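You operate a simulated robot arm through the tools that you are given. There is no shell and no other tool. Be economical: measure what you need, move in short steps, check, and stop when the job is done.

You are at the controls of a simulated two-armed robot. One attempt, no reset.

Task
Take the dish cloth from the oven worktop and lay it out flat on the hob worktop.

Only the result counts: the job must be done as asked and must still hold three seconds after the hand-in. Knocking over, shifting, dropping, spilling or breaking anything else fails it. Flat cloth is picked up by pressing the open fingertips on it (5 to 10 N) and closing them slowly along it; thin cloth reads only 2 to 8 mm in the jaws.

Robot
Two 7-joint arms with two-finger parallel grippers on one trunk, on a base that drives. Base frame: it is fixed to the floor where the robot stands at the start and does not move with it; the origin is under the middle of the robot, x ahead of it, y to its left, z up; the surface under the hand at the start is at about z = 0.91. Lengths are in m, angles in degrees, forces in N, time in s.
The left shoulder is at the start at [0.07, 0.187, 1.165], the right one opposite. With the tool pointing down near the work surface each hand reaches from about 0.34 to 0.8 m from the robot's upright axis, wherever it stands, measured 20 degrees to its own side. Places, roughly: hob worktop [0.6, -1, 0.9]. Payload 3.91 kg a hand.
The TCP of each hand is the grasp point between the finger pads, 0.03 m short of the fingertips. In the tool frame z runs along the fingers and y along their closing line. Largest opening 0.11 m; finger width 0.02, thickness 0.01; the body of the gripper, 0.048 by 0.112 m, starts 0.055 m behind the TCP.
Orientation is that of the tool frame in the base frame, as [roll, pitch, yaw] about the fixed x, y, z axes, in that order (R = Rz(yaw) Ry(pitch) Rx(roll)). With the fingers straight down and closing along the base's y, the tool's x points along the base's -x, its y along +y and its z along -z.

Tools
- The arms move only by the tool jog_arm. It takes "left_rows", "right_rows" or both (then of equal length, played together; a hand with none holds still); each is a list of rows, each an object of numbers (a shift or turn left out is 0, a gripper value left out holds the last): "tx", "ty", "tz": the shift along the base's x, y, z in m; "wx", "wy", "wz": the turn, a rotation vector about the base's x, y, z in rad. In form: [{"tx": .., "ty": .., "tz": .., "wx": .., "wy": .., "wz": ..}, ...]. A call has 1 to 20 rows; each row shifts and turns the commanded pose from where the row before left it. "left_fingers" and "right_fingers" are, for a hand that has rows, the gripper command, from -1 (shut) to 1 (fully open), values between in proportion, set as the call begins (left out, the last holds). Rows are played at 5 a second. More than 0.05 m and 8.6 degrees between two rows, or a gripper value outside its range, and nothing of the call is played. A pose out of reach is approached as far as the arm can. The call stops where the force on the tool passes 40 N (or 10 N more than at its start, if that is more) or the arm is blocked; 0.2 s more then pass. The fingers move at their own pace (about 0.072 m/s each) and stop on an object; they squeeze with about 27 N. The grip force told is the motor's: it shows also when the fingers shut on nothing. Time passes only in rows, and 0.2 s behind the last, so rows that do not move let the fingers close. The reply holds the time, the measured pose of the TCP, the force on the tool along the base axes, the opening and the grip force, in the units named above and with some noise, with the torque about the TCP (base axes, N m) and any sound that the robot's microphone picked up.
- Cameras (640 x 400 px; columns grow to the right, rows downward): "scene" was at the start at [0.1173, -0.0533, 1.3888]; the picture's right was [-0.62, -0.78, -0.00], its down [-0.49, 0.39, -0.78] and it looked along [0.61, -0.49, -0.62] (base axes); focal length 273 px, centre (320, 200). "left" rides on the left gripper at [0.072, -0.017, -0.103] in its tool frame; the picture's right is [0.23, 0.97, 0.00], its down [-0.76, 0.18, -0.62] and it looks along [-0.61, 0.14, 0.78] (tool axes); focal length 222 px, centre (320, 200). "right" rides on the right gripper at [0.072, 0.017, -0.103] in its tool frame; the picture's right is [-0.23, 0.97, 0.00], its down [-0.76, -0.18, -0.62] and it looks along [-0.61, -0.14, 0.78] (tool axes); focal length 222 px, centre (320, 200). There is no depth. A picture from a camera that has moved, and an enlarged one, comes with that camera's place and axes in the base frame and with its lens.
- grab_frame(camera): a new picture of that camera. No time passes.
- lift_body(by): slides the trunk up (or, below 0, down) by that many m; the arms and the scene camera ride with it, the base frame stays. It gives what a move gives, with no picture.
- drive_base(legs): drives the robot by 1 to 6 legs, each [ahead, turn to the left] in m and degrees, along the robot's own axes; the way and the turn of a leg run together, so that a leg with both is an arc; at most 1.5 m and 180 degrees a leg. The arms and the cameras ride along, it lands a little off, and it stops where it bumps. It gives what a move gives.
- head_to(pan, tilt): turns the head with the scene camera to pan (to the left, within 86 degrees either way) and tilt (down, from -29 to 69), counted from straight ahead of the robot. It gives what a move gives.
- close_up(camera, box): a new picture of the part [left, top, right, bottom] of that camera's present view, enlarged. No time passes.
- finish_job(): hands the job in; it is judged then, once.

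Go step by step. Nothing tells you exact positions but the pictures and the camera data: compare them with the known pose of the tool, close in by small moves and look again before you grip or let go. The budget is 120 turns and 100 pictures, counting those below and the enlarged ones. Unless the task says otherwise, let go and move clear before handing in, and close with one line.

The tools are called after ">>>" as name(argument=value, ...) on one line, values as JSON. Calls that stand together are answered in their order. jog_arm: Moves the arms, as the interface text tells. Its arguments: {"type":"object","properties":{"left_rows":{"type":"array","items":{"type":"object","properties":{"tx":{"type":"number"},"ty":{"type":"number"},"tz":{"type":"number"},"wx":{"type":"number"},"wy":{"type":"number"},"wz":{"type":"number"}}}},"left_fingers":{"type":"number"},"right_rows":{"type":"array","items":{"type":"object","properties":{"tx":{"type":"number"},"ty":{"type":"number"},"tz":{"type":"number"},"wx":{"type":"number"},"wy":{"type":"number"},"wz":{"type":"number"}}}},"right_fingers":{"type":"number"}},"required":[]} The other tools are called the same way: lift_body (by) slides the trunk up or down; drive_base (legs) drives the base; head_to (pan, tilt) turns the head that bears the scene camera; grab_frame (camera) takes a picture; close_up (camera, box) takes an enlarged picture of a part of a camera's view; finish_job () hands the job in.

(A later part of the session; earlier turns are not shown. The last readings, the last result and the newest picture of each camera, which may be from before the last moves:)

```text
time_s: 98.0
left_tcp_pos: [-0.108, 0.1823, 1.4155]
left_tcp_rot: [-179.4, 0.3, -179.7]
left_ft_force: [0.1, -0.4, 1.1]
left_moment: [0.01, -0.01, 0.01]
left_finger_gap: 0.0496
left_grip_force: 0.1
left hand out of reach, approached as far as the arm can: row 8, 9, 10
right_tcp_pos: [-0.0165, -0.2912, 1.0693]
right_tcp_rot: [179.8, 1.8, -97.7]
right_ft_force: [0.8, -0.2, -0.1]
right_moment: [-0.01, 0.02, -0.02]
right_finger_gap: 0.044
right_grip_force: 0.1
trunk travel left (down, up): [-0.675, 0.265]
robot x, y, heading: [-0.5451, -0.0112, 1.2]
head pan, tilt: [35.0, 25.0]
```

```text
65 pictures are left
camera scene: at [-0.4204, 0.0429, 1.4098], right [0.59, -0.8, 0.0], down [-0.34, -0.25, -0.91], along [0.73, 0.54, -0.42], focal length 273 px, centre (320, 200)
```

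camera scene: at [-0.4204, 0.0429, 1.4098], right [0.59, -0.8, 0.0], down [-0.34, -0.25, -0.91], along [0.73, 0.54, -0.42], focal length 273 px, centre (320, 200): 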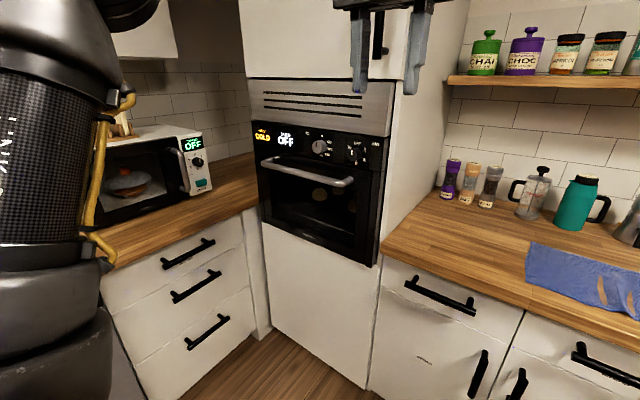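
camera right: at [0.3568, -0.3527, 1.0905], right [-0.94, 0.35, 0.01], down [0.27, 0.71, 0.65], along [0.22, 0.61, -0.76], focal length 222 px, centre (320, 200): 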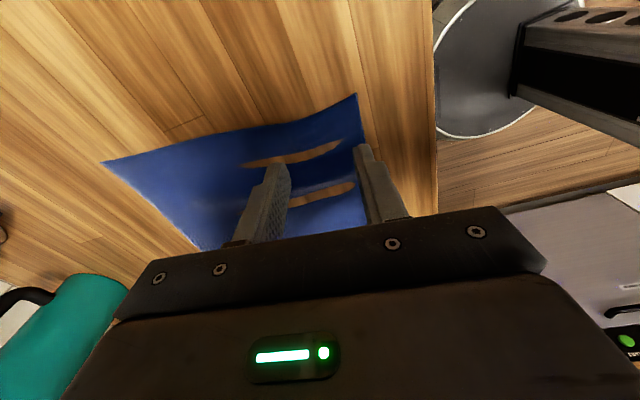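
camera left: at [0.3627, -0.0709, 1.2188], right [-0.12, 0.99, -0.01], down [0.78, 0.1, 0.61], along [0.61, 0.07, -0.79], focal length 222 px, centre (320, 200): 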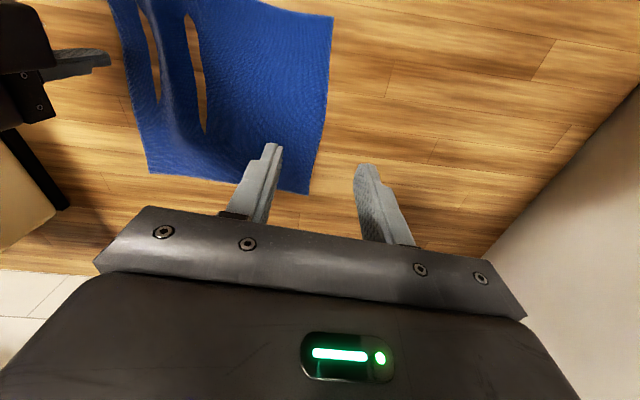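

Orientation is clean again. Now descend from here with the elbow bent.

>>> jog_arm(left_rows=[{"tz": -0.045}, {"tz": -0.045}, {"tz": -0.045}, {"tz": -0.045}, {"tz": -0.045}, {"tz": -0.045}, {}])

```text
time_s: 99.6
left_tcp_pos: [-0.0405, 0.1572, 1.3377]
left_tcp_rot: [-179.7, -0.1, -179.6]
left_ft_force: [0.1, 1.0, -0.1]
left_moment: [0.03, 0.01, -0.02]
left_finger_gap: 0.0495
left_grip_force: 0.2
left hand out of reach, approached as far as the arm can: row 2, 3, 4, 5, 6
right_tcp_pos: [-0.0176, -0.2908, 1.0688]
right_tcp_rot: [179.7, 1.8, -97.6]
right_ft_force: [0.1, 0.9, 0.3]
right_moment: [-0.01, -0.01, -0.01]
right_finger_gap: 0.0441
right_grip_force: 0.1
trunk travel left (down, up): [-0.675, 0.265]
robot x, y, heading: [-0.5452, -0.0134, 1.4]
head pan, tilt: [35.0, 25.0]
```

The first row of each call succeeds, so smaller and slower rows may track better. Testing that.

>>> jog_arm(left_rows=[{"tz": -0.015}, {"tz": -0.015}, {"tz": -0.015}, {"tz": -0.015}, {"tz": -0.015}, {"tz": -0.015}, {"tz": -0.015}, {"tz": -0.015}, {"tz": -0.015}, {"tz": -0.015}, {}])

```text
time_s: 102.0
left_tcp_pos: [0.0252, 0.1168, 1.2792]
left_tcp_rot: [-179.5, 0.0, -179.6]
left_ft_force: [0.1, 0.2, 0.1]
left_moment: [-0.03, 0.01, -0.01]
left_finger_gap: 0.0494
left_grip_force: 0.1
left hand out of reach, approached as far as the arm can: row 1, 2, 3, 4, 5, 6, 7, 8, 9, 10
right_tcp_pos: [-0.0173, -0.2916, 1.0692]
right_tcp_rot: [179.8, 1.7, -97.6]
right_ft_force: [-0.5, 0.2, 0.6]
right_moment: [0.01, 0.0, -0.01]
right_finger_gap: 0.0436
right_grip_force: 0.1
trunk travel left (down, up): [-0.675, 0.265]
robot x, y, heading: [-0.5458, -0.0158, 1.2]
head pan, tilt: [35.0, 25.0]
```

>>> jog_arm(left_rows=[{"wz": -0.13}, {"wz": -0.13}, {"wz": -0.13}, {"wz": -0.13}, {"wz": -0.13}, {"ty": 0.03}, {"ty": 0.03}, {"ty": 0.03}, {"tz": -0.03}, {"tz": -0.03}, {"tz": -0.03}, {}])

>>> jog_arm(left_rows=[{"ty": -0.04}, {"ty": -0.04}, {"ty": -0.04}, {"ty": -0.04}, {"tz": -0.04}, {"tz": -0.04}, {"tz": -0.04}, {}])

```text
time_s: 104.6
left_tcp_pos: [0.0353, 0.1109, 1.265]
left_tcp_rot: [-179.1, 0.2, 143.3]
left_ft_force: [-0.6, 1.0, 0.1]
left_moment: [0.0, 0.02, 0.0]
left_finger_gap: 0.0496
left_grip_force: 0.1
left hand out of reach, approached as far as the arm can: row 6, 7, 8, 9, 10, 11
right_tcp_pos: [-0.0162, -0.2907, 1.0688]
right_tcp_rot: [179.9, 1.8, -97.6]
right_ft_force: [-0.8, -0.7, 0.4]
right_moment: [0.0, -0.02, 0.0]
right_finger_gap: 0.0438
right_grip_force: 0.1
trunk travel left (down, up): [-0.675, 0.265]
robot x, y, heading: [-0.5478, -0.0155, 1.6]
head pan, tilt: [35.0, 25.0]
```

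```text
time_s: 106.4
left_tcp_pos: [0.0397, -0.0532, 1.1469]
left_tcp_rot: [-179.7, 0.0, 143.3]
left_ft_force: [0.2, 0.3, 0.5]
left_moment: [-0.02, 0.01, 0.03]
left_finger_gap: 0.0495
left_grip_force: 0.1
left hand out of reach, approached as far as the arm can: row 7
right_tcp_pos: [-0.0173, -0.2905, 1.0692]
right_tcp_rot: [179.8, 1.8, -97.6]
right_ft_force: [0.2, 0.2, -0.6]
right_moment: [0.02, -0.01, 0.03]
right_finger_gap: 0.044
right_grip_force: 0.0
trunk travel left (down, up): [-0.675, 0.265]
robot x, y, heading: [-0.5429, -0.0134, 1.6]
head pan, tilt: [35.0, 25.0]
```

Moving inward and forward frees it: the left arm just needs distance from its shoulder. I'll rehearse the needed two-hand pose here in free space, with both hands ~0.6 m ahead at working height.

>>> jog_arm(left_rows=[{"tx": 0.025, "ty": -0.01}, {"tz": -0.04}, {"tz": -0.04}, {"tz": -0.04}, {"tz": -0.04}, {"tz": -0.03}, {}], right_rows=[{"tx": 0.035}, {"tx": 0.04, "ty": 0.01}, {"tz": -0.04}, {"tz": -0.04}, {"tz": -0.04}, {}, {}])

```text
time_s: 108.0
left_tcp_pos: [0.0412, -0.0758, 1.0972]
left_tcp_rot: [-177.5, -0.2, 143.2]
left_ft_force: [-0.4, -0.4, -0.5]
left_moment: [-0.01, 0.0, -0.03]
left_finger_gap: 0.0493
left_grip_force: 0.1
left hand out of reach, approached as far as the arm can: row 1, 2, 3, 4, 5, 6
right_tcp_pos: [0.0263, -0.3005, 0.9393]
right_tcp_rot: [179.9, 1.9, -97.6]
right_ft_force: [-0.6, -0.8, -0.1]
right_moment: [-0.01, 0.02, -0.01]
right_finger_gap: 0.0439
right_grip_force: 0.0
right hand out of reach, approached as far as the arm can: row 2
trunk travel left (down, up): [-0.675, 0.265]
robot x, y, heading: [-0.5393, -0.0143, 1.3]
head pan, tilt: [35.0, 25.0]
```

>>> head_to(pan=10, tilt=15)

>>> grab_frame(camera="scene")

```text
time_s: 108.8
left_tcp_pos: [0.0414, -0.0739, 1.0975]
left_tcp_rot: [-177.5, -0.2, 143.2]
left_ft_force: [-0.4, 0.5, -1.1]
left_moment: [0.04, -0.04, 0.02]
left_finger_gap: 0.0496
left_grip_force: 0.0
right_tcp_pos: [0.0256, -0.2993, 0.9403]
right_tcp_rot: [179.8, 1.9, -97.6]
right_ft_force: [0.1, 0.4, 0.4]
right_moment: [0.01, 0.02, 0.0]
right_finger_gap: 0.0441
right_grip_force: 0.0
trunk travel left (down, up): [-0.675, 0.265]
robot x, y, heading: [-0.5434, -0.015, 1.2]
head pan, tilt: [10.0, 15.0]
```

```text
64 pictures are left
camera scene: at [-0.4028, 0.0065, 1.426], right [0.2, -0.98, 0.0], down [-0.25, -0.05, -0.97], along [0.95, 0.19, -0.26], focal length 273 px, centre (320, 200)
```

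scene: 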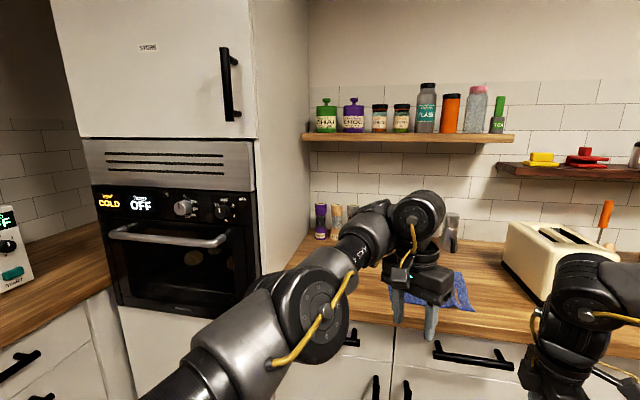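

The left elbow has dropped low, which bends its wrist to the limit. I'll spin the left tool's yaw the other way to push the elbow back up, after moving the right hand aside.

>>> jog_arm(right_rows=[{"ty": -0.04}, {"ty": -0.04}, {"ty": -0.04}, {}, {}, {}, {}, {}, {}, {}, {}, {}, {}, {}, {}, {}, {}, {}], left_rows=[{}, {}, {}, {"wz": 0.14}, {"wz": 0.14}, {"wz": 0.14}, {"wz": 0.14}, {"wz": 0.14}, {"wz": 0.14}, {"wz": 0.14}, {"wz": 0.14}, {"wz": 0.14}, {"wz": 0.14}, {"wz": 0.14}, {"wz": 0.14}, {"wz": 0.14}, {"wz": 0.14}, {}])

>>> grab_frame(camera="scene")

```text
time_s: 112.7
left_tcp_pos: [0.0353, -0.0759, 1.1242]
left_tcp_rot: [180.0, -0.2, -104.4]
left_ft_force: [0.5, -0.2, 0.0]
left_moment: [-0.01, -0.02, -0.01]
left_finger_gap: 0.0497
left_grip_force: 0.1
left hand out of reach, approached as far as the arm can: row 4, 5, 8, 13
right_tcp_pos: [0.0275, -0.4194, 0.9398]
right_tcp_rot: [179.8, 1.7, -97.5]
right_ft_force: [0.1, 0.7, -0.5]
right_moment: [0.01, -0.03, -0.02]
right_finger_gap: 0.0439
right_grip_force: 0.0
trunk travel left (down, up): [-0.675, 0.265]
robot x, y, heading: [-0.5431, -0.0105, 1.3]
head pan, tilt: [10.0, 15.0]
```

```text
63 pictures are left
camera scene: at [-0.4026, 0.0063, 1.426], right [0.2, -0.98, 0.0], down [-0.25, -0.05, -0.97], along [0.95, 0.19, -0.26], focal length 273 px, centre (320, 200)
```

scene: 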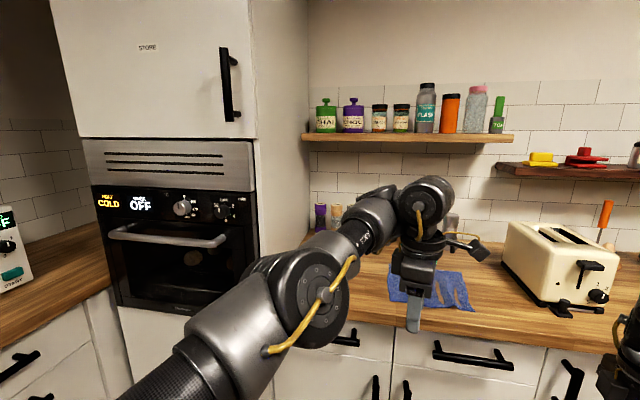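

>>> jog_arm(left_rows=[{"wz": 0.14}, {"wz": 0.14}, {"wz": 0.14}, {"wz": 0.14}, {"wz": 0.14}, {"wz": 0.14}, {"wz": 0.14}, {"wz": 0.14}, {"wz": 0.14}, {"wz": 0.14}, {"wz": 0.14}, {"wz": 0.14}, {}])

>>> grab_frame(camera="scene")

```text
time_s: 115.5
left_tcp_pos: [0.0345, -0.0768, 1.1247]
left_tcp_rot: [-180.0, 0.3, -8.1]
left_ft_force: [0.0, -0.1, 0.4]
left_moment: [0.04, 0.03, -0.02]
left_finger_gap: 0.0493
left_grip_force: 0.0
left hand out of reach, approached as far as the arm can: row 2
right_tcp_pos: [0.0285, -0.4187, 0.94]
right_tcp_rot: [179.8, 1.9, -97.6]
right_ft_force: [0.4, -0.4, 0.4]
right_moment: [-0.04, -0.01, -0.01]
right_finger_gap: 0.0439
right_grip_force: 0.0
trunk travel left (down, up): [-0.675, 0.265]
robot x, y, heading: [-0.5457, -0.0157, 1.3]
head pan, tilt: [10.0, 15.0]
```

```text
62 pictures are left
camera scene: at [-0.4028, 0.0063, 1.426], right [0.2, -0.98, 0.0], down [-0.25, -0.05, -0.97], along [0.95, 0.19, -0.26], focal length 273 px, centre (320, 200)
```

scene: 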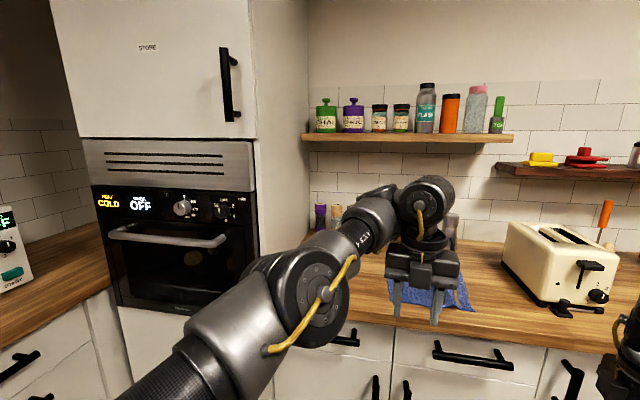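

>>> jog_arm(left_rows=[{"tz": -0.04}, {"tz": -0.04}, {"tz": -0.04}, {"tz": -0.04}, {}])

```text
time_s: 116.7
left_tcp_pos: [0.0373, -0.0753, 1.103]
left_tcp_rot: [178.7, 1.7, -8.3]
left_ft_force: [-0.7, -0.6, -0.3]
left_moment: [0.0, -0.02, 0.0]
left_finger_gap: 0.0498
left_grip_force: 0.1
left hand out of reach, approached as far as the arm can: row 1, 2, 3, 4
right_tcp_pos: [0.0273, -0.4181, 0.9402]
right_tcp_rot: [179.9, 1.8, -97.6]
right_ft_force: [0.7, -0.2, -0.4]
right_moment: [-0.01, 0.0, 0.02]
right_finger_gap: 0.0439
right_grip_force: 0.0
trunk travel left (down, up): [-0.675, 0.265]
robot x, y, heading: [-0.5478, -0.01, 1.3]
head pan, tilt: [10.0, 15.0]
```

The wrist-flex limit (about 120°) is the culprit: with a low elbow the tool can only point down when the arm is more extended. I'll tilt the fingers forward to unload the wrist, extend and lower, then level again.

>>> jog_arm(left_rows=[{"wx": -0.05, "wy": -0.09}, {"wx": -0.05, "wy": -0.09}, {"wx": -0.05, "wy": -0.09}, {"wx": -0.05, "wy": -0.09}, {"wx": -0.05, "wy": -0.09}, {"tx": 0.03}, {"tx": 0.03}, {"tx": 0.02}, {"tz": -0.04}, {"tz": -0.04}, {"tz": -0.04}, {"tz": -0.03}, {}])

```text
time_s: 119.5
left_tcp_pos: [0.0647, -0.0674, 1.1516]
left_tcp_rot: [175.7, -8.2, -8.2]
left_ft_force: [-0.2, 0.1, 1.1]
left_moment: [-0.01, -0.01, -0.02]
left_finger_gap: 0.0495
left_grip_force: 0.1
left hand out of reach, approached as far as the arm can: row 1, 2, 3, 4, 5, 6, 7, 8, 9, 10, 11, 12
right_tcp_pos: [0.0283, -0.4191, 0.9388]
right_tcp_rot: [179.8, 1.8, -97.6]
right_ft_force: [1.1, -0.4, -1.0]
right_moment: [0.0, 0.01, 0.03]
right_finger_gap: 0.0441
right_grip_force: 0.1
trunk travel left (down, up): [-0.675, 0.265]
robot x, y, heading: [-0.5422, -0.0161, 1.3]
head pan, tilt: [10.0, 15.0]
```

One more try for the left arm: level the tool while going down and forward together.

>>> jog_arm(left_rows=[{"wx": 0.05, "wy": 0.065}, {"wx": 0.045, "wy": 0.065}, {"tz": -0.03, "tx": 0.02}, {"tz": -0.03, "tx": 0.02}, {"tz": -0.03, "tx": 0.02}, {"tz": -0.03, "tx": 0.01}, {"tz": -0.03, "tx": 0.01}, {"tz": -0.03}, {}])

```text
time_s: 121.5
left_tcp_pos: [0.0399, -0.0758, 1.118]
left_tcp_rot: [178.8, -0.2, -8.5]
left_ft_force: [-0.6, 0.3, 0.6]
left_moment: [0.01, -0.05, 0.01]
left_finger_gap: 0.0496
left_grip_force: 0.0
left hand out of reach, approached as far as the arm can: row 1, 2, 3, 4, 5, 6, 7, 8
right_tcp_pos: [0.0274, -0.4192, 0.9402]
right_tcp_rot: [179.9, 1.7, -97.6]
right_ft_force: [-0.6, 0.4, 1.0]
right_moment: [0.0, -0.04, -0.01]
right_finger_gap: 0.0439
right_grip_force: 0.1
trunk travel left (down, up): [-0.675, 0.265]
robot x, y, heading: [-0.5494, -0.0111, 1.2]
head pan, tilt: [10.0, 15.0]
```

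>>> jog_arm(left_rows=[{"tz": 0.02}, {"tx": -0.03}, {"tx": -0.03}, {"tx": -0.03}, {"tx": -0.03}, {"tx": -0.03}, {}])

>>> jog_arm(left_rows=[{"tz": -0.03}, {"tz": -0.03}, {"tz": -0.03}, {"tz": -0.03}, {"tz": -0.03}, {}])

```text
time_s: 123.0
left_tcp_pos: [-0.0072, -0.0956, 1.1949]
left_tcp_rot: [-179.9, -1.0, -8.2]
left_ft_force: [0.3, -0.8, -0.1]
left_moment: [-0.01, 0.01, 0.01]
left_finger_gap: 0.0495
left_grip_force: 0.0
left hand out of reach, approached as far as the arm can: row 2, 3, 4, 5, 6
right_tcp_pos: [0.029, -0.4192, 0.9393]
right_tcp_rot: [179.8, 1.8, -97.7]
right_ft_force: [-1.0, -0.4, -0.2]
right_moment: [0.0, -0.03, -0.01]
right_finger_gap: 0.0442
right_grip_force: 0.1
trunk travel left (down, up): [-0.675, 0.265]
robot x, y, heading: [-0.544, -0.0106, 1.5]
head pan, tilt: [10.0, 15.0]
```

```text
time_s: 124.5
left_tcp_pos: [0.0385, -0.0765, 1.1251]
left_tcp_rot: [179.4, -0.7, -8.4]
left_ft_force: [-0.5, 0.9, 1.1]
left_moment: [0.02, 0.02, -0.03]
left_finger_gap: 0.0496
left_grip_force: 0.1
left hand out of reach, approached as far as the arm can: row 1, 2, 3, 4, 5
right_tcp_pos: [0.0261, -0.4191, 0.939]
right_tcp_rot: [179.8, 1.8, -97.6]
right_ft_force: [0.5, 0.4, 0.2]
right_moment: [0.03, 0.0, 0.0]
right_finger_gap: 0.044
right_grip_force: 0.0
trunk travel left (down, up): [-0.675, 0.265]
robot x, y, heading: [-0.546, -0.0112, 1.6]
head pan, tilt: [10.0, 15.0]
```

Inward (−y) moves were free earlier. I'll test whether the left can get low further across, which also suits the right arm's comfortable zone.

>>> jog_arm(left_rows=[{"tz": 0.02}, {"ty": -0.035}, {"ty": -0.035}, {"ty": -0.035}, {"tz": -0.03}, {"tz": -0.03}, {"tz": -0.03}, {"tz": -0.03}, {"tz": -0.03}, {}], right_rows=[{"ty": -0.03}, {"ty": -0.03}, {}, {}, {}, {}, {}, {}, {}, {}])

```text
time_s: 126.7
left_tcp_pos: [0.0383, -0.0756, 1.1215]
left_tcp_rot: [179.2, -0.4, -8.5]
left_ft_force: [-0.4, 1.0, 0.4]
left_moment: [0.0, 0.01, 0.0]
left_finger_gap: 0.0494
left_grip_force: 0.0
left hand out of reach, approached as far as the arm can: row 2, 3, 4, 5, 6, 7, 8, 9
right_tcp_pos: [0.0266, -0.4787, 0.9396]
right_tcp_rot: [179.8, 1.8, -97.7]
right_ft_force: [1.2, 0.1, 0.6]
right_moment: [-0.01, 0.01, 0.02]
right_finger_gap: 0.0442
right_grip_force: 0.1
trunk travel left (down, up): [-0.675, 0.265]
robot x, y, heading: [-0.5441, -0.0113, 1.4]
head pan, tilt: [10.0, 15.0]
```

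>>> jog_arm(left_rows=[{"tz": 0.04}, {"tz": 0.03}, {"wx": 0.12}, {"wx": 0.12}, {"wx": 0.12}, {"wx": 0.12}, {}])

>>> jog_arm(left_rows=[{"wx": -0.12}, {"wx": -0.12}, {"wx": -0.12}, {"wx": -0.12}, {"wx": -0.12}, {"wx": -0.12}, {"wx": -0.12}, {"wx": -0.12}, {}])

>>> grab_frame(camera="scene")

```text
time_s: 128.0
left_tcp_pos: [-0.0768, -0.0314, 1.1522]
left_tcp_rot: [-158.3, 14.7, -6.6]
left_ft_force: [0.2, 0.1, 0.6]
left_moment: [0.0, 0.01, -0.03]
left_finger_gap: 0.0496
left_grip_force: 0.0
left hand out of reach, approached as far as the arm can: row 3, 4, 5, 6
right_tcp_pos: [0.0282, -0.4804, 0.9397]
right_tcp_rot: [179.8, 1.8, -97.7]
right_ft_force: [0.3, 0.4, 0.2]
right_moment: [0.03, 0.02, 0.02]
right_finger_gap: 0.0438
right_grip_force: 0.1
trunk travel left (down, up): [-0.675, 0.265]
robot x, y, heading: [-0.5433, -0.0139, 1.5]
head pan, tilt: [10.0, 15.0]
stopped in row 6 (left hand): the arm was blocked; the commanded pose is now the measured one
```

```text
time_s: 130.0
left_tcp_pos: [0.0116, -0.076, 1.2316]
left_tcp_rot: [147.2, 3.1, -15.9]
left_ft_force: [0.2, -1.2, -0.2]
left_moment: [0.03, 0.01, -0.02]
left_finger_gap: 0.0497
left_grip_force: 0.0
left hand out of reach, approached as far as the arm can: row 1, 2, 3, 4, 5, 6, 7, 8
right_tcp_pos: [0.0255, -0.481, 0.9396]
right_tcp_rot: [179.8, 1.7, -97.6]
right_ft_force: [-0.1, -1.2, 0.2]
right_moment: [0.0, -0.01, -0.02]
right_finger_gap: 0.0438
right_grip_force: 0.0
trunk travel left (down, up): [-0.675, 0.265]
robot x, y, heading: [-0.5468, -0.0139, 1.5]
head pan, tilt: [10.0, 15.0]
```

```text
61 pictures are left
camera scene: at [-0.4033, 0.0057, 1.4261], right [0.2, -0.98, 0.0], down [-0.25, -0.05, -0.97], along [0.95, 0.19, -0.26], focal length 273 px, centre (320, 200)
```

scene: 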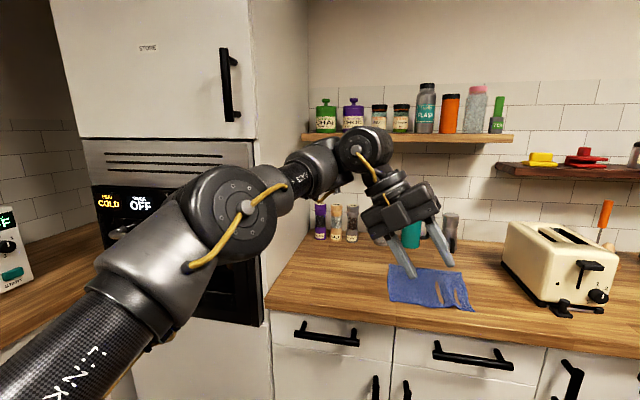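

The elbow has come up with this sideways tilt. I'll descend while tilted and see.

>>> jog_arm(left_rows=[{"wx": -0.1}, {"tz": -0.04}, {"tz": -0.04}, {"tz": -0.04}, {"tz": -0.04}, {"tz": -0.03}, {}])

>>> grab_frame(camera="scene")

```text
time_s: 131.6
left_tcp_pos: [0.0623, -0.0951, 1.0576]
left_tcp_rot: [141.8, 1.5, -16.1]
left_ft_force: [0.4, 1.0, 0.6]
left_moment: [0.0, 0.0, 0.03]
left_finger_gap: 0.0494
left_grip_force: 0.0
left hand out of reach, approached as far as the arm can: row 1, 2, 3, 4, 5
right_tcp_pos: [0.0269, -0.4797, 0.9409]
right_tcp_rot: [179.7, 1.8, -97.7]
right_ft_force: [0.2, 0.0, -0.5]
right_moment: [-0.02, 0.02, -0.01]
right_finger_gap: 0.044
right_grip_force: 0.0
trunk travel left (down, up): [-0.675, 0.265]
robot x, y, heading: [-0.5452, -0.0139, 1.5]
head pan, tilt: [10.0, 15.0]
```

```text
60 pictures are left
camera scene: at [-0.4032, 0.0066, 1.4261], right [0.2, -0.98, 0.0], down [-0.25, -0.05, -0.97], along [0.95, 0.19, -0.26], focal length 273 px, centre (320, 200)
```

scene: 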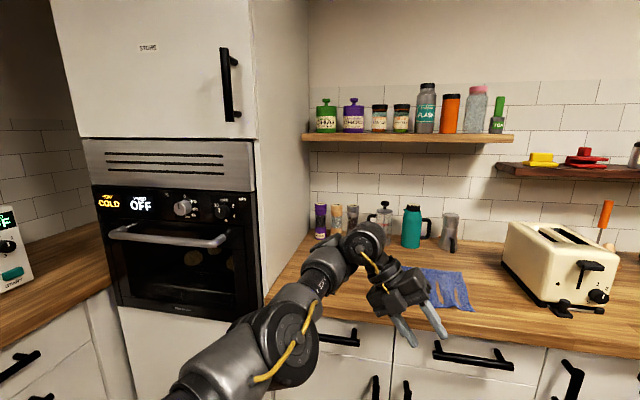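

The left arm isn't worth more effort, so I'll park it high and out of the way and do the job with the well-behaved right arm.

>>> jog_arm(left_rows=[{"tz": 0.045}, {"tz": 0.045}, {"tz": 0.045}, {"tz": 0.045}, {"wx": 0.12, "tz": 0.03}, {"wx": 0.12}, {"wx": 0.12}, {"wx": 0.12}, {"tx": -0.04, "ty": 0.02}, {"tx": -0.04, "ty": 0.02}, {"tx": -0.04, "ty": 0.02}, {"tz": 0.045, "tx": -0.02}, {"tz": 0.045}, {}])

>>> grab_frame(camera="scene")

```text
time_s: 134.6
left_tcp_pos: [-0.0982, -0.0244, 1.3575]
left_tcp_rot: [165.1, 7.7, -14.2]
left_ft_force: [0.5, 0.3, -0.3]
left_moment: [-0.01, -0.02, -0.01]
left_finger_gap: 0.0494
left_grip_force: 0.0
left hand out of reach, approached as far as the arm can: row 6, 7, 8
right_tcp_pos: [0.026, -0.4785, 0.9402]
right_tcp_rot: [179.7, 1.7, -97.6]
right_ft_force: [-0.4, -0.1, 0.5]
right_moment: [-0.01, -0.01, 0.0]
right_finger_gap: 0.0438
right_grip_force: 0.0
trunk travel left (down, up): [-0.675, 0.265]
robot x, y, heading: [-0.5427, -0.0136, 1.5]
head pan, tilt: [10.0, 15.0]
```

```text
59 pictures are left
camera scene: at [-0.4029, 0.0068, 1.426], right [0.2, -0.98, 0.0], down [-0.25, -0.05, -0.97], along [0.95, 0.19, -0.26], focal length 273 px, centre (320, 200)
```

scene: 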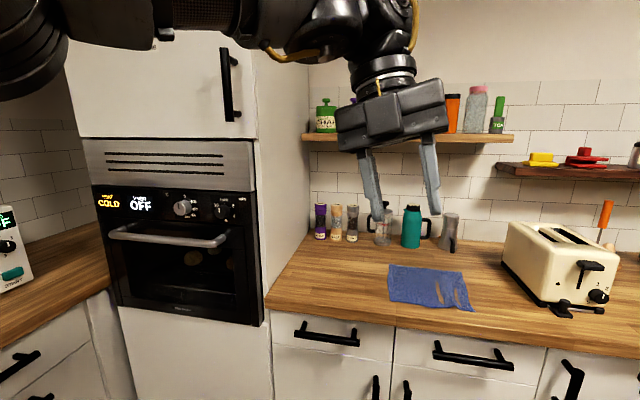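

Interesting: with this tilt it retracted freely and the elbow is bent and high again. I'll descend here while still tilted, then level.

>>> jog_arm(left_rows=[{"tz": -0.04}, {"tz": -0.04}, {"tz": -0.04}, {"tz": -0.04}, {"tz": -0.04}, {"tz": -0.04}, {}])

>>> grab_frame(camera="scene")

```text
time_s: 136.2
left_tcp_pos: [-0.097, -0.0241, 1.1118]
left_tcp_rot: [165.2, 7.7, -14.2]
left_ft_force: [-0.1, -0.1, -0.3]
left_moment: [0.01, 0.01, 0.01]
left_finger_gap: 0.0495
left_grip_force: 0.1
right_tcp_pos: [0.0276, -0.48, 0.9399]
right_tcp_rot: [179.9, 1.9, -97.6]
right_ft_force: [0.2, 0.4, 0.1]
right_moment: [-0.02, -0.04, -0.01]
right_finger_gap: 0.0441
right_grip_force: 0.0
trunk travel left (down, up): [-0.675, 0.265]
robot x, y, heading: [-0.5486, -0.0161, 1.6]
head pan, tilt: [10.0, 15.0]
```

```text
58 pictures are left
camera scene: at [-0.4039, 0.0061, 1.4262], right [0.2, -0.98, 0.0], down [-0.25, -0.05, -0.97], along [0.95, 0.19, -0.26], focal length 273 px, centre (320, 200)
```

scene: 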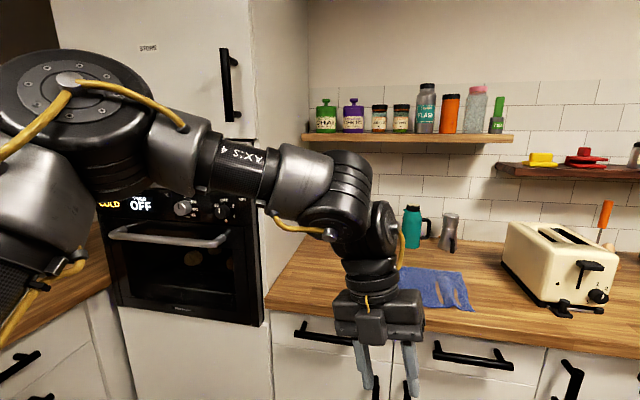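

The left arm is unlocked with the elbow up as at the start. Level the tool and go to the working relative pose.

>>> jog_arm(left_rows=[{"wx": 0.072, "wy": -0.063}, {"wx": 0.072, "wy": -0.063}, {"wx": 0.073, "wy": -0.062}, {"tx": 0.04}, {"tx": 0.04, "ty": -0.02}, {"tz": -0.04, "ty": -0.02}, {"tz": -0.04, "ty": -0.02}, {"tz": -0.04}, {"tz": -0.03}, {}])

```text
time_s: 138.4
left_tcp_pos: [-0.0177, -0.0834, 0.9636]
left_tcp_rot: [179.8, 0.1, -13.2]
left_ft_force: [0.7, -0.1, -0.1]
left_moment: [-0.03, -0.01, 0.01]
left_finger_gap: 0.0495
left_grip_force: 0.1
right_tcp_pos: [0.026, -0.4803, 0.9407]
right_tcp_rot: [179.7, 1.8, -97.5]
right_ft_force: [0.6, 0.3, 0.6]
right_moment: [-0.01, -0.04, -0.01]
right_finger_gap: 0.0441
right_grip_force: 0.0
trunk travel left (down, up): [-0.675, 0.265]
robot x, y, heading: [-0.5442, -0.0146, 1.5]
head pan, tilt: [10.0, 15.0]
```

Everything tracks. Now test both: right inward, and left rotated to close along x.

>>> jog_arm(left_rows=[{"wz": -0.13, "tz": 0.02}, {"wz": -0.13}, {"wz": -0.13}, {"wz": -0.13}, {"wz": -0.13}, {"wz": -0.13}, {"wz": -0.13}, {"wz": -0.13}, {"wz": -0.13}, {"wz": -0.13}, {}], right_rows=[{"tz": 0.02}, {"ty": 0.035, "tx": -0.01}, {"ty": 0.035, "tx": -0.01}, {"ty": 0.035, "tx": -0.01}, {"ty": 0.035, "tx": -0.01}, {"ty": 0.03, "tx": -0.005}, {"ty": 0.02}, {}, {}, {}, {}])

```text
time_s: 140.8
left_tcp_pos: [-0.0173, -0.0844, 0.9833]
left_tcp_rot: [179.7, 0.2, -87.7]
left_ft_force: [1.2, 0.3, -0.1]
left_moment: [-0.02, 0.01, 0.0]
left_finger_gap: 0.0496
left_grip_force: 0.1
right_tcp_pos: [-0.0171, -0.2895, 0.9592]
right_tcp_rot: [179.9, 1.8, -97.6]
right_ft_force: [-0.1, -0.8, 0.2]
right_moment: [-0.01, 0.0, 0.02]
right_finger_gap: 0.044
right_grip_force: 0.0
trunk travel left (down, up): [-0.675, 0.265]
robot x, y, heading: [-0.5425, -0.0147, 1.4]
head pan, tilt: [10.0, 15.0]
```

Both hands are exactly in the needed relative pose, 0.205 m apart. Raise a bit and drive forward to the cloth.

>>> jog_arm(left_rows=[{"tz": 0.02}, {"tz": 0.02}, {}], right_rows=[{"tz": 0.03}, {"tz": 0.035}, {}])

>>> drive_base(legs=[[0.405, 0]])

>>> head_to(pan=-20, tilt=50)

>>> grab_frame(camera="scene")

>>> grab_frame(camera="left")

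>>> grab_frame(camera="right")

```text
time_s: 141.6
left_tcp_pos: [-0.0158, -0.0858, 1.0234]
left_tcp_rot: [179.7, 0.2, -87.6]
left_ft_force: [0.3, -1.0, -0.5]
left_moment: [0.0, 0.01, 0.0]
left_finger_gap: 0.0495
left_grip_force: 0.1
right_tcp_pos: [-0.0172, -0.2908, 1.0247]
right_tcp_rot: [179.8, 1.7, -97.6]
right_ft_force: [0.9, 0.0, 0.0]
right_moment: [-0.02, -0.02, -0.01]
right_finger_gap: 0.0442
right_grip_force: 0.2
trunk travel left (down, up): [-0.675, 0.265]
robot x, y, heading: [-0.5441, -0.0129, 1.4]
head pan, tilt: [10.0, 15.0]
```

```text
time_s: 144.2
left_tcp_pos: [0.3922, -0.0739, 1.0242]
left_tcp_rot: [179.7, 0.1, -87.4]
left_ft_force: [0.5, -0.3, -0.1]
left_moment: [0.01, 0.03, -0.02]
left_finger_gap: 0.0497
left_grip_force: 0.1
right_tcp_pos: [0.391, -0.2779, 1.025]
right_tcp_rot: [179.8, 1.9, -97.3]
right_ft_force: [0.3, 0.4, 0.8]
right_moment: [0.02, -0.03, -0.01]
right_finger_gap: 0.0441
right_grip_force: 0.1
trunk travel left (down, up): [-0.675, 0.265]
robot x, y, heading: [-0.135, -0.0022, 1.7]
head pan, tilt: [10.0, 15.0]
```

```text
time_s: 145.2
left_tcp_pos: [0.3912, -0.0738, 1.0246]
left_tcp_rot: [179.6, 0.1, -87.5]
left_ft_force: [0.6, -0.8, -0.1]
left_moment: [0.01, -0.01, -0.01]
left_finger_gap: 0.0495
left_grip_force: 0.0
right_tcp_pos: [0.3931, -0.2778, 1.0252]
right_tcp_rot: [179.7, 1.8, -97.5]
right_ft_force: [-0.8, 0.1, 0.0]
right_moment: [0.01, 0.01, -0.01]
right_finger_gap: 0.044
right_grip_force: 0.0
trunk travel left (down, up): [-0.675, 0.265]
robot x, y, heading: [-0.135, 0.0, 1.7]
head pan, tilt: [-20.0, 50.0]
```

```text
57 pictures are left
camera scene: at [-0.0119, -0.0254, 1.3724], right [-0.32, -0.95, 0.0], down [-0.73, 0.24, -0.64], along [0.61, -0.2, -0.77], focal length 273 px, centre (320, 200)
```

scene: 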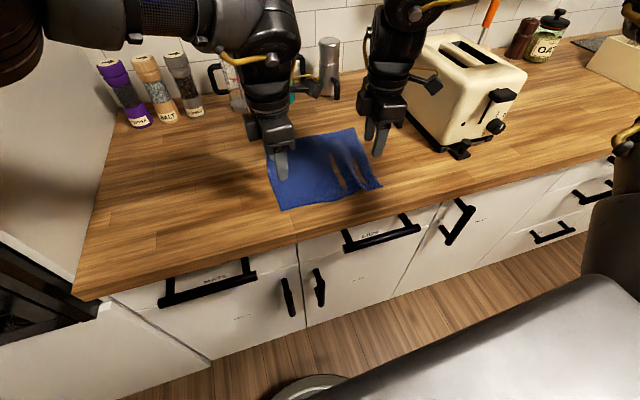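

```text
56 pictures are left
camera left: at [0.4124, -0.1468, 1.1277], right [-0.96, -0.27, 0.0], down [-0.21, 0.75, 0.63], along [-0.17, 0.6, -0.78], focal length 222 px, centre (320, 200)
```

left: 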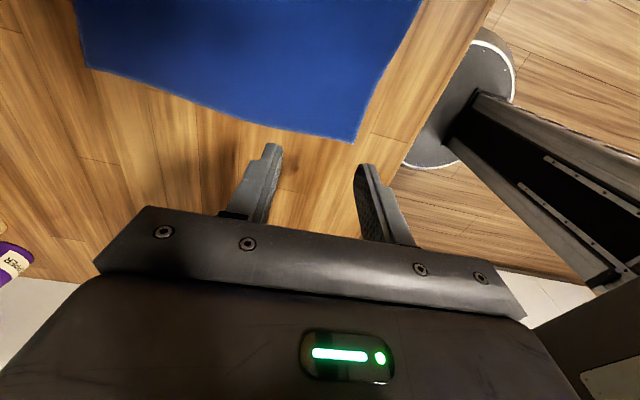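

```text
55 pictures are left
camera right: at [0.3648, -0.3509, 1.1262], right [-0.94, 0.35, 0.01], down [0.27, 0.71, 0.65], along [0.22, 0.61, -0.76], focal length 222 px, centre (320, 200)
```

right: 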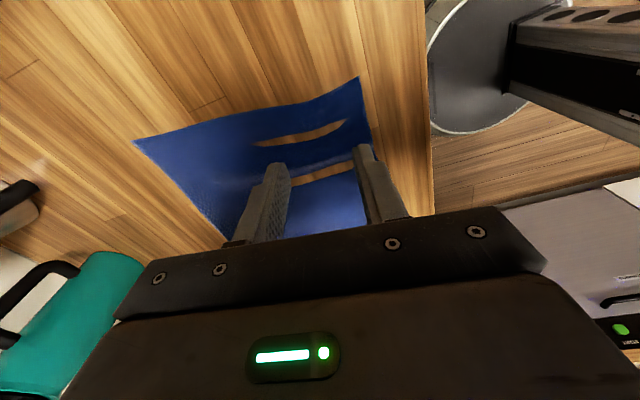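

Both hands straddle the right spots: the cloth's left edge is at y≈−0.06, the right edge at −0.30, the near edge at x≈0.35. Lower to just above contact.

>>> jog_arm(left_rows=[{"ty": -0.006, "tx": 0.002}, {"tz": -0.03}, {"tz": -0.03}, {"tz": -0.012}, {"tz": -0.006}, {}], right_rows=[{"ty": -0.002}, {"tz": -0.03}, {"tz": -0.03}, {"tz": -0.012}, {"tz": -0.006}, {}], left_fingers=-0.1, right_fingers=-0.1)

```text
time_s: 146.6
left_tcp_pos: [0.3948, -0.0807, 0.9444]
left_tcp_rot: [179.7, 0.1, -87.6]
left_ft_force: [0.1, -0.1, 0.2]
left_moment: [0.01, 0.0, 0.01]
left_finger_gap: 0.0493
left_grip_force: 0.1
right_tcp_pos: [0.3911, -0.278, 0.9451]
right_tcp_rot: [179.9, 1.8, -97.4]
right_ft_force: [0.5, -0.2, -0.4]
right_moment: [0.01, 0.03, -0.01]
right_finger_gap: 0.0493
right_grip_force: 0.1
trunk travel left (down, up): [-0.675, 0.265]
robot x, y, heading: [-0.133, -0.0056, 1.6]
head pan, tilt: [-20.0, 50.0]
```

>>> jog_arm(left_rows=[{"tz": -0.002}, {"tz": -0.002}, {}], right_rows=[{"wx": -0.03, "tz": -0.002}, {"tz": -0.002}, {}])

```text
time_s: 147.4
left_tcp_pos: [0.3946, -0.0807, 0.9414]
left_tcp_rot: [179.7, 0.1, -87.6]
left_ft_force: [-0.5, -0.4, 2.9]
left_moment: [0.0, -0.05, -0.01]
left_finger_gap: 0.0495
left_grip_force: 0.1
right_tcp_pos: [0.3905, -0.2793, 0.9434]
right_tcp_rot: [-179.8, 0.2, -97.5]
right_ft_force: [-0.1, -0.6, -0.1]
right_moment: [-0.02, 0.0, 0.01]
right_finger_gap: 0.0494
right_grip_force: 0.0
trunk travel left (down, up): [-0.675, 0.265]
robot x, y, heading: [-0.1357, -0.0035, 1.4]
head pan, tilt: [-20.0, 50.0]
```

>>> jog_arm(left_rows=[{"tz": -0.001}, {"tz": -0.0005}, {}], right_rows=[{"tz": -0.002}, {"tz": -0.0015}, {}])

```text
time_s: 148.2
left_tcp_pos: [0.3928, -0.0804, 0.9419]
left_tcp_rot: [179.9, 0.1, -87.6]
left_ft_force: [-0.4, 0.1, -0.4]
left_moment: [0.02, -0.03, 0.0]
left_finger_gap: 0.0496
left_grip_force: 0.1
right_tcp_pos: [0.3901, -0.2784, 0.9419]
right_tcp_rot: [-179.6, 0.0, -97.5]
right_ft_force: [-0.1, -4.4, 31.8]
right_moment: [0.01, 0.75, 0.13]
right_finger_gap: 0.0496
right_grip_force: 0.1
trunk travel left (down, up): [-0.675, 0.265]
robot x, y, heading: [-0.1382, -0.0047, 1.7]
head pan, tilt: [-20.0, 50.0]
```

>>> jog_arm(right_rows=[{"tz": 0.0018}, {}])

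```text
time_s: 148.8
left_tcp_pos: [0.3934, -0.08, 0.9422]
left_tcp_rot: [179.7, 0.0, -87.5]
left_ft_force: [-0.8, 0.5, 5.8]
left_moment: [0.01, -0.01, 0.0]
left_finger_gap: 0.0493
left_grip_force: 0.1
right_tcp_pos: [0.3908, -0.2797, 0.9411]
right_tcp_rot: [-179.9, 0.1, -97.4]
right_ft_force: [3.2, -1.1, 18.7]
right_moment: [-0.01, 0.18, 0.05]
right_finger_gap: 0.0489
right_grip_force: 0.1
trunk travel left (down, up): [-0.675, 0.265]
robot x, y, heading: [-0.1355, 0.0012, 1.4]
head pan, tilt: [-20.0, 50.0]
```

>>> jog_arm(right_rows=[{"tz": 0.0012}, {}], left_rows=[{"tz": -0.0003}, {}])

```text
time_s: 149.4
left_tcp_pos: [0.3947, -0.0795, 0.9411]
left_tcp_rot: [179.9, 0.2, -87.5]
left_ft_force: [-2.4, 0.8, 15.8]
left_moment: [0.08, -0.05, 0.03]
left_finger_gap: 0.0491
left_grip_force: 0.1
right_tcp_pos: [0.3896, -0.2797, 0.9421]
right_tcp_rot: [-180.0, 0.1, -97.3]
right_ft_force: [1.3, 0.6, 2.0]
right_moment: [0.01, -0.02, -0.02]
right_finger_gap: 0.0496
right_grip_force: 0.1
trunk travel left (down, up): [-0.675, 0.265]
robot x, y, heading: [-0.1339, -0.0068, 1.7]
head pan, tilt: [-20.0, 50.0]
```

>>> jog_arm(right_rows=[{"tz": -0.0004}, {}, {}], left_rows=[{"tz": 0.0004}, {}, {}])

```text
time_s: 150.2
left_tcp_pos: [0.3945, -0.0801, 0.941]
left_tcp_rot: [179.8, 0.1, -87.4]
left_ft_force: [2.4, 3.7, 19.9]
left_moment: [0.13, -0.19, 0.03]
left_finger_gap: 0.0493
left_grip_force: 0.0
right_tcp_pos: [0.3913, -0.2803, 0.941]
right_tcp_rot: [-179.9, 0.0, -97.4]
right_ft_force: [-1.1, 0.6, 2.5]
right_moment: [0.01, 0.01, -0.02]
right_finger_gap: 0.0497
right_grip_force: 0.1
trunk travel left (down, up): [-0.675, 0.265]
robot x, y, heading: [-0.1358, -0.0011, 1.7]
head pan, tilt: [-20.0, 50.0]
```

>>> jog_arm(right_rows=[{"tz": -0.0008}, {}], left_rows=[{"tz": 0.0012}, {}])

```text
time_s: 150.8
left_tcp_pos: [0.3928, -0.0806, 0.941]
left_tcp_rot: [179.6, 0.2, -87.6]
left_ft_force: [1.9, -0.5, 8.2]
left_moment: [0.06, -0.21, 0.02]
left_finger_gap: 0.0499
left_grip_force: 0.7
right_tcp_pos: [0.3914, -0.2805, 0.9423]
right_tcp_rot: [-180.0, 0.1, -97.4]
right_ft_force: [-1.4, 2.2, 6.7]
right_moment: [0.02, 0.12, 0.0]
right_finger_gap: 0.0495
right_grip_force: 0.1
trunk travel left (down, up): [-0.675, 0.265]
robot x, y, heading: [-0.1373, -0.005, 1.8]
head pan, tilt: [-20.0, 50.0]
```

Left is at 8 N and right at 7 N. Close both slowly together.

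>>> jog_arm(left_rows=[{}, {}], right_rows=[{}, {}], left_fingers=-0.25, right_fingers=-0.25)

>>> jog_arm(left_rows=[{}, {}], right_rows=[{}, {}], left_fingers=-0.4, right_fingers=-0.4)

>>> jog_arm(left_rows=[{}, {}], right_rows=[{}, {}], left_fingers=-0.55, right_fingers=-0.55)

>>> grab_frame(camera="left")

>>> grab_frame(camera="right")

```text
time_s: 151.4
left_tcp_pos: [0.3939, -0.08, 0.9422]
left_tcp_rot: [179.6, 0.1, -87.6]
left_ft_force: [-1.1, 0.1, 5.0]
left_moment: [-0.01, -0.04, -0.01]
left_finger_gap: 0.0408
left_grip_force: 0.1
right_tcp_pos: [0.3912, -0.281, 0.9426]
right_tcp_rot: [-179.7, 0.2, -97.5]
right_ft_force: [-0.1, 0.0, 8.1]
right_moment: [-0.01, 0.05, 0.01]
right_finger_gap: 0.0406
right_grip_force: 0.0
trunk travel left (down, up): [-0.675, 0.265]
robot x, y, heading: [-0.1353, -0.005, 1.4]
head pan, tilt: [-20.0, 50.0]
```

```text
time_s: 152.0
left_tcp_pos: [0.3929, -0.0815, 0.9422]
left_tcp_rot: [179.8, 0.1, -87.5]
left_ft_force: [-0.1, 0.3, 1.5]
left_moment: [0.02, 0.03, 0.01]
left_finger_gap: 0.0326
left_grip_force: 0.0
right_tcp_pos: [0.3915, -0.28, 0.9418]
right_tcp_rot: [-180.0, 0.1, -97.4]
right_ft_force: [0.1, -1.0, 9.9]
right_moment: [0.02, 0.03, 0.01]
right_finger_gap: 0.0321
right_grip_force: 0.0
trunk travel left (down, up): [-0.675, 0.265]
robot x, y, heading: [-0.1328, -0.0044, 1.6]
head pan, tilt: [-20.0, 50.0]
```

```text
time_s: 152.6
left_tcp_pos: [0.3927, -0.0814, 0.9421]
left_tcp_rot: [179.8, 0.0, -87.5]
left_ft_force: [-0.8, 0.0, 1.1]
left_moment: [0.03, 0.03, 0.03]
left_finger_gap: 0.0246
left_grip_force: 0.0
right_tcp_pos: [0.3907, -0.2809, 0.9413]
right_tcp_rot: [-179.9, 0.1, -97.4]
right_ft_force: [0.8, 0.0, 11.9]
right_moment: [0.01, 0.06, 0.06]
right_finger_gap: 0.0235
right_grip_force: 0.0
trunk travel left (down, up): [-0.675, 0.265]
robot x, y, heading: [-0.1372, -0.0031, 1.5]
head pan, tilt: [-20.0, 50.0]
```

```text
54 pictures are left
camera left: at [0.4138, -0.1531, 1.0459], right [-0.96, -0.27, 0.0], down [-0.21, 0.75, 0.63], along [-0.17, 0.6, -0.78], focal length 222 px, centre (320, 200)
```

left: 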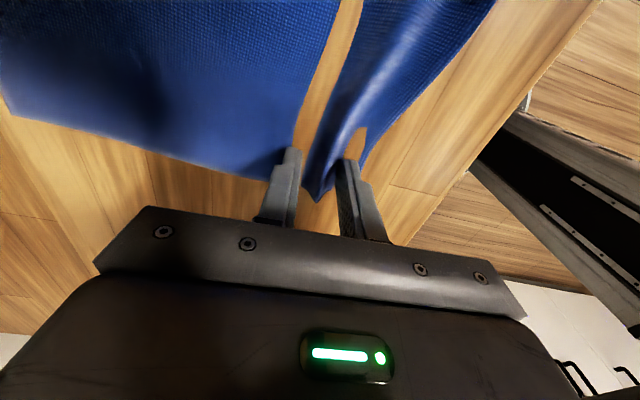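

```text
53 pictures are left
camera right: at [0.3638, -0.3501, 1.0449], right [-0.94, 0.35, 0.0], down [0.27, 0.73, 0.62], along [0.22, 0.58, -0.78], focal length 222 px, centre (320, 200)
```

right: 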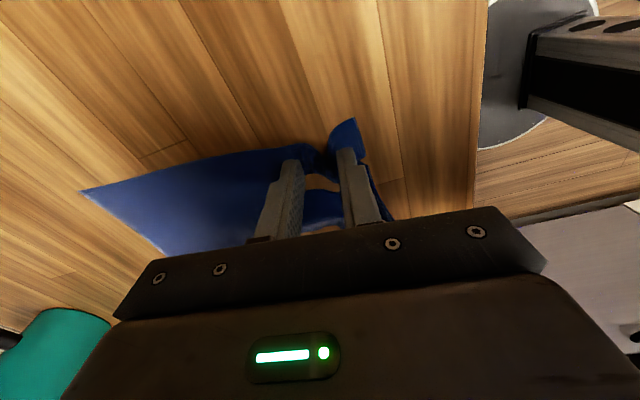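

Folds are rising between both pairs of fingers. Press the left slightly more and finish closing.

>>> jog_arm(left_rows=[{"tz": -0.0008}, {}], right_rows=[{}, {}], left_fingers=-0.68, right_fingers=-0.7)

>>> jog_arm(left_rows=[{}, {}], right_rows=[{}, {}], left_fingers=-0.82, right_fingers=-0.84)

>>> jog_arm(left_rows=[{}, {}], right_rows=[{}, {}], left_fingers=-0.93, right_fingers=-0.93)

>>> jog_arm(left_rows=[{}, {}, {}], right_rows=[{}, {}, {}], left_fingers=-1, right_fingers=-1)

>>> grab_frame(camera="left")

>>> grab_frame(camera="right")

```text
time_s: 153.2
left_tcp_pos: [0.393, -0.0813, 0.9425]
left_tcp_rot: [180.0, 0.2, -87.5]
left_ft_force: [0.7, -0.9, 8.0]
left_moment: [0.03, -0.05, -0.02]
left_finger_gap: 0.0176
left_grip_force: 0.0
right_tcp_pos: [0.3915, -0.2804, 0.9416]
right_tcp_rot: [-179.9, 0.1, -97.4]
right_ft_force: [0.3, 0.2, 9.4]
right_moment: [0.06, 0.0, -0.01]
right_finger_gap: 0.0155
right_grip_force: 0.1
trunk travel left (down, up): [-0.675, 0.265]
robot x, y, heading: [-0.1329, -0.0006, 1.7]
head pan, tilt: [-20.0, 50.0]
```

```text
time_s: 153.8
left_tcp_pos: [0.3924, -0.0797, 0.941]
left_tcp_rot: [179.8, 0.1, -87.5]
left_ft_force: [-1.9, 0.7, 10.8]
left_moment: [0.01, 0.04, 0.03]
left_finger_gap: 0.0086
left_grip_force: 0.2
right_tcp_pos: [0.3903, -0.2806, 0.9405]
right_tcp_rot: [-179.8, 0.1, -97.5]
right_ft_force: [0.5, -0.3, 6.6]
right_moment: [0.01, 0.02, 0.02]
right_finger_gap: 0.0081
right_grip_force: 0.0
trunk travel left (down, up): [-0.675, 0.265]
robot x, y, heading: [-0.1323, -0.0034, 1.7]
head pan, tilt: [-20.0, 50.0]
```

```text
time_s: 154.4
left_tcp_pos: [0.393, -0.0797, 0.9426]
left_tcp_rot: [179.9, 0.1, -87.5]
left_ft_force: [-1.1, 0.7, 12.5]
left_moment: [0.01, 0.03, -0.01]
left_finger_gap: 0.0042
left_grip_force: 0.7
right_tcp_pos: [0.39, -0.2808, 0.9416]
right_tcp_rot: [-179.8, 0.1, -97.4]
right_ft_force: [0.2, -0.6, 4.4]
right_moment: [0.02, 0.02, -0.01]
right_finger_gap: 0.0045
right_grip_force: 0.9
trunk travel left (down, up): [-0.675, 0.265]
robot x, y, heading: [-0.1344, -0.0023, 1.4]
head pan, tilt: [-20.0, 50.0]
```

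```text
time_s: 155.2
left_tcp_pos: [0.3915, -0.081, 0.9419]
left_tcp_rot: [179.9, 0.2, -87.5]
left_ft_force: [-2.1, 0.7, 12.9]
left_moment: [0.03, 0.03, -0.02]
left_finger_gap: 0.0026
left_grip_force: 26.7
right_tcp_pos: [0.3906, -0.2795, 0.9415]
right_tcp_rot: [-179.8, 0.1, -97.5]
right_ft_force: [-0.7, 0.4, 4.1]
right_moment: [-0.01, 0.01, 0.0]
right_finger_gap: 0.0023
right_grip_force: 26.8
trunk travel left (down, up): [-0.675, 0.265]
robot x, y, heading: [-0.1374, -0.0038, 1.5]
head pan, tilt: [-20.0, 50.0]
```

```text
52 pictures are left
camera left: at [0.4126, -0.1532, 1.0455], right [-0.96, -0.27, 0.0], down [-0.21, 0.75, 0.62], along [-0.17, 0.6, -0.78], focal length 222 px, centre (320, 200)
```

left: 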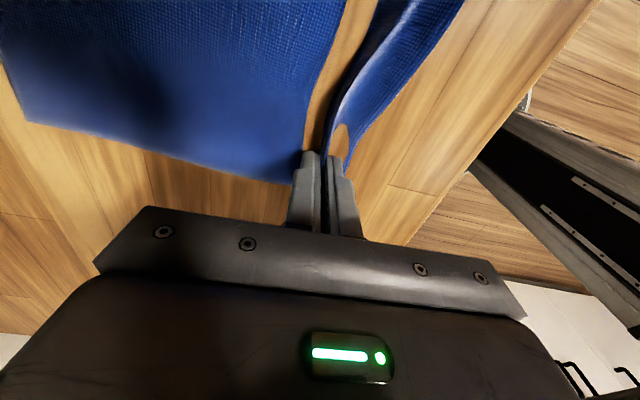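

```text
51 pictures are left
camera right: at [0.363, -0.3503, 1.0451], right [-0.94, 0.35, 0.0], down [0.27, 0.73, 0.62], along [0.22, 0.58, -0.78], focal length 222 px, centre (320, 200)
```

right: 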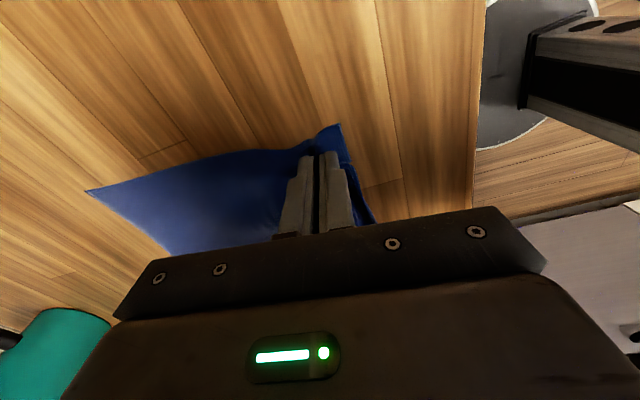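

Both hands hold the cloth (2.6 and 2.3 mm). I'll lift it with the trunk so the arm posture stays unchanged, then check.

>>> lift_body(by=0.1)

>>> lift_body(by=0.14)

>>> grab_frame(camera="scene")

```text
time_s: 156.5
left_tcp_pos: [0.3943, -0.0807, 1.0416]
left_tcp_rot: [179.8, 0.1, -87.5]
left_ft_force: [0.6, 0.0, -0.2]
left_moment: [0.03, -0.01, 0.02]
left_finger_gap: 0.0029
left_grip_force: 26.7
right_tcp_pos: [0.3923, -0.2801, 1.0398]
right_tcp_rot: [180.0, 0.1, -97.4]
right_ft_force: [-0.7, 0.4, 0.2]
right_moment: [0.02, -0.01, 0.02]
right_finger_gap: 0.0024
right_grip_force: 27.0
trunk travel left (down, up): [-0.775, 0.165]
robot x, y, heading: [-0.1378, -0.0034, 1.8]
head pan, tilt: [-20.0, 50.0]
```

```text
time_s: 158.2
left_tcp_pos: [0.3938, -0.081, 1.1796]
left_tcp_rot: [179.7, 0.1, -87.5]
left_ft_force: [-0.4, -0.5, 0.6]
left_moment: [-0.05, 0.0, -0.02]
left_finger_gap: 0.0027
left_grip_force: 27.1
right_tcp_pos: [0.3924, -0.2812, 1.181]
right_tcp_rot: [-179.9, 0.2, -97.4]
right_ft_force: [0.7, -0.2, -1.2]
right_moment: [0.0, -0.01, 0.0]
right_finger_gap: 0.0022
right_grip_force: 26.7
trunk travel left (down, up): [-0.915, 0.025]
robot x, y, heading: [-0.1386, -0.0034, 1.6]
head pan, tilt: [-20.0, 50.0]
```

```text
50 pictures are left
camera scene: at [-0.0116, -0.0256, 1.6122], right [-0.32, -0.95, 0.0], down [-0.73, 0.24, -0.64], along [0.61, -0.2, -0.77], focal length 273 px, centre (320, 200)
```

scene: 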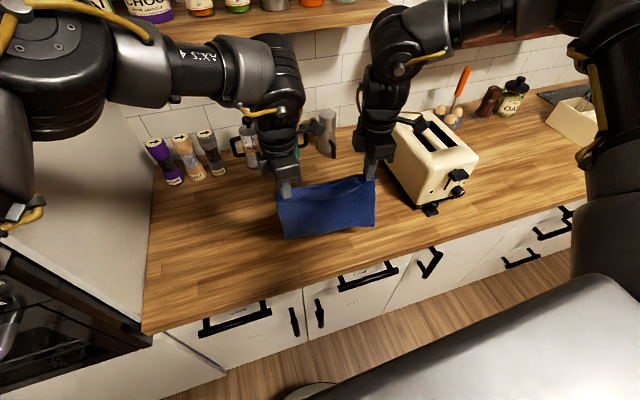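

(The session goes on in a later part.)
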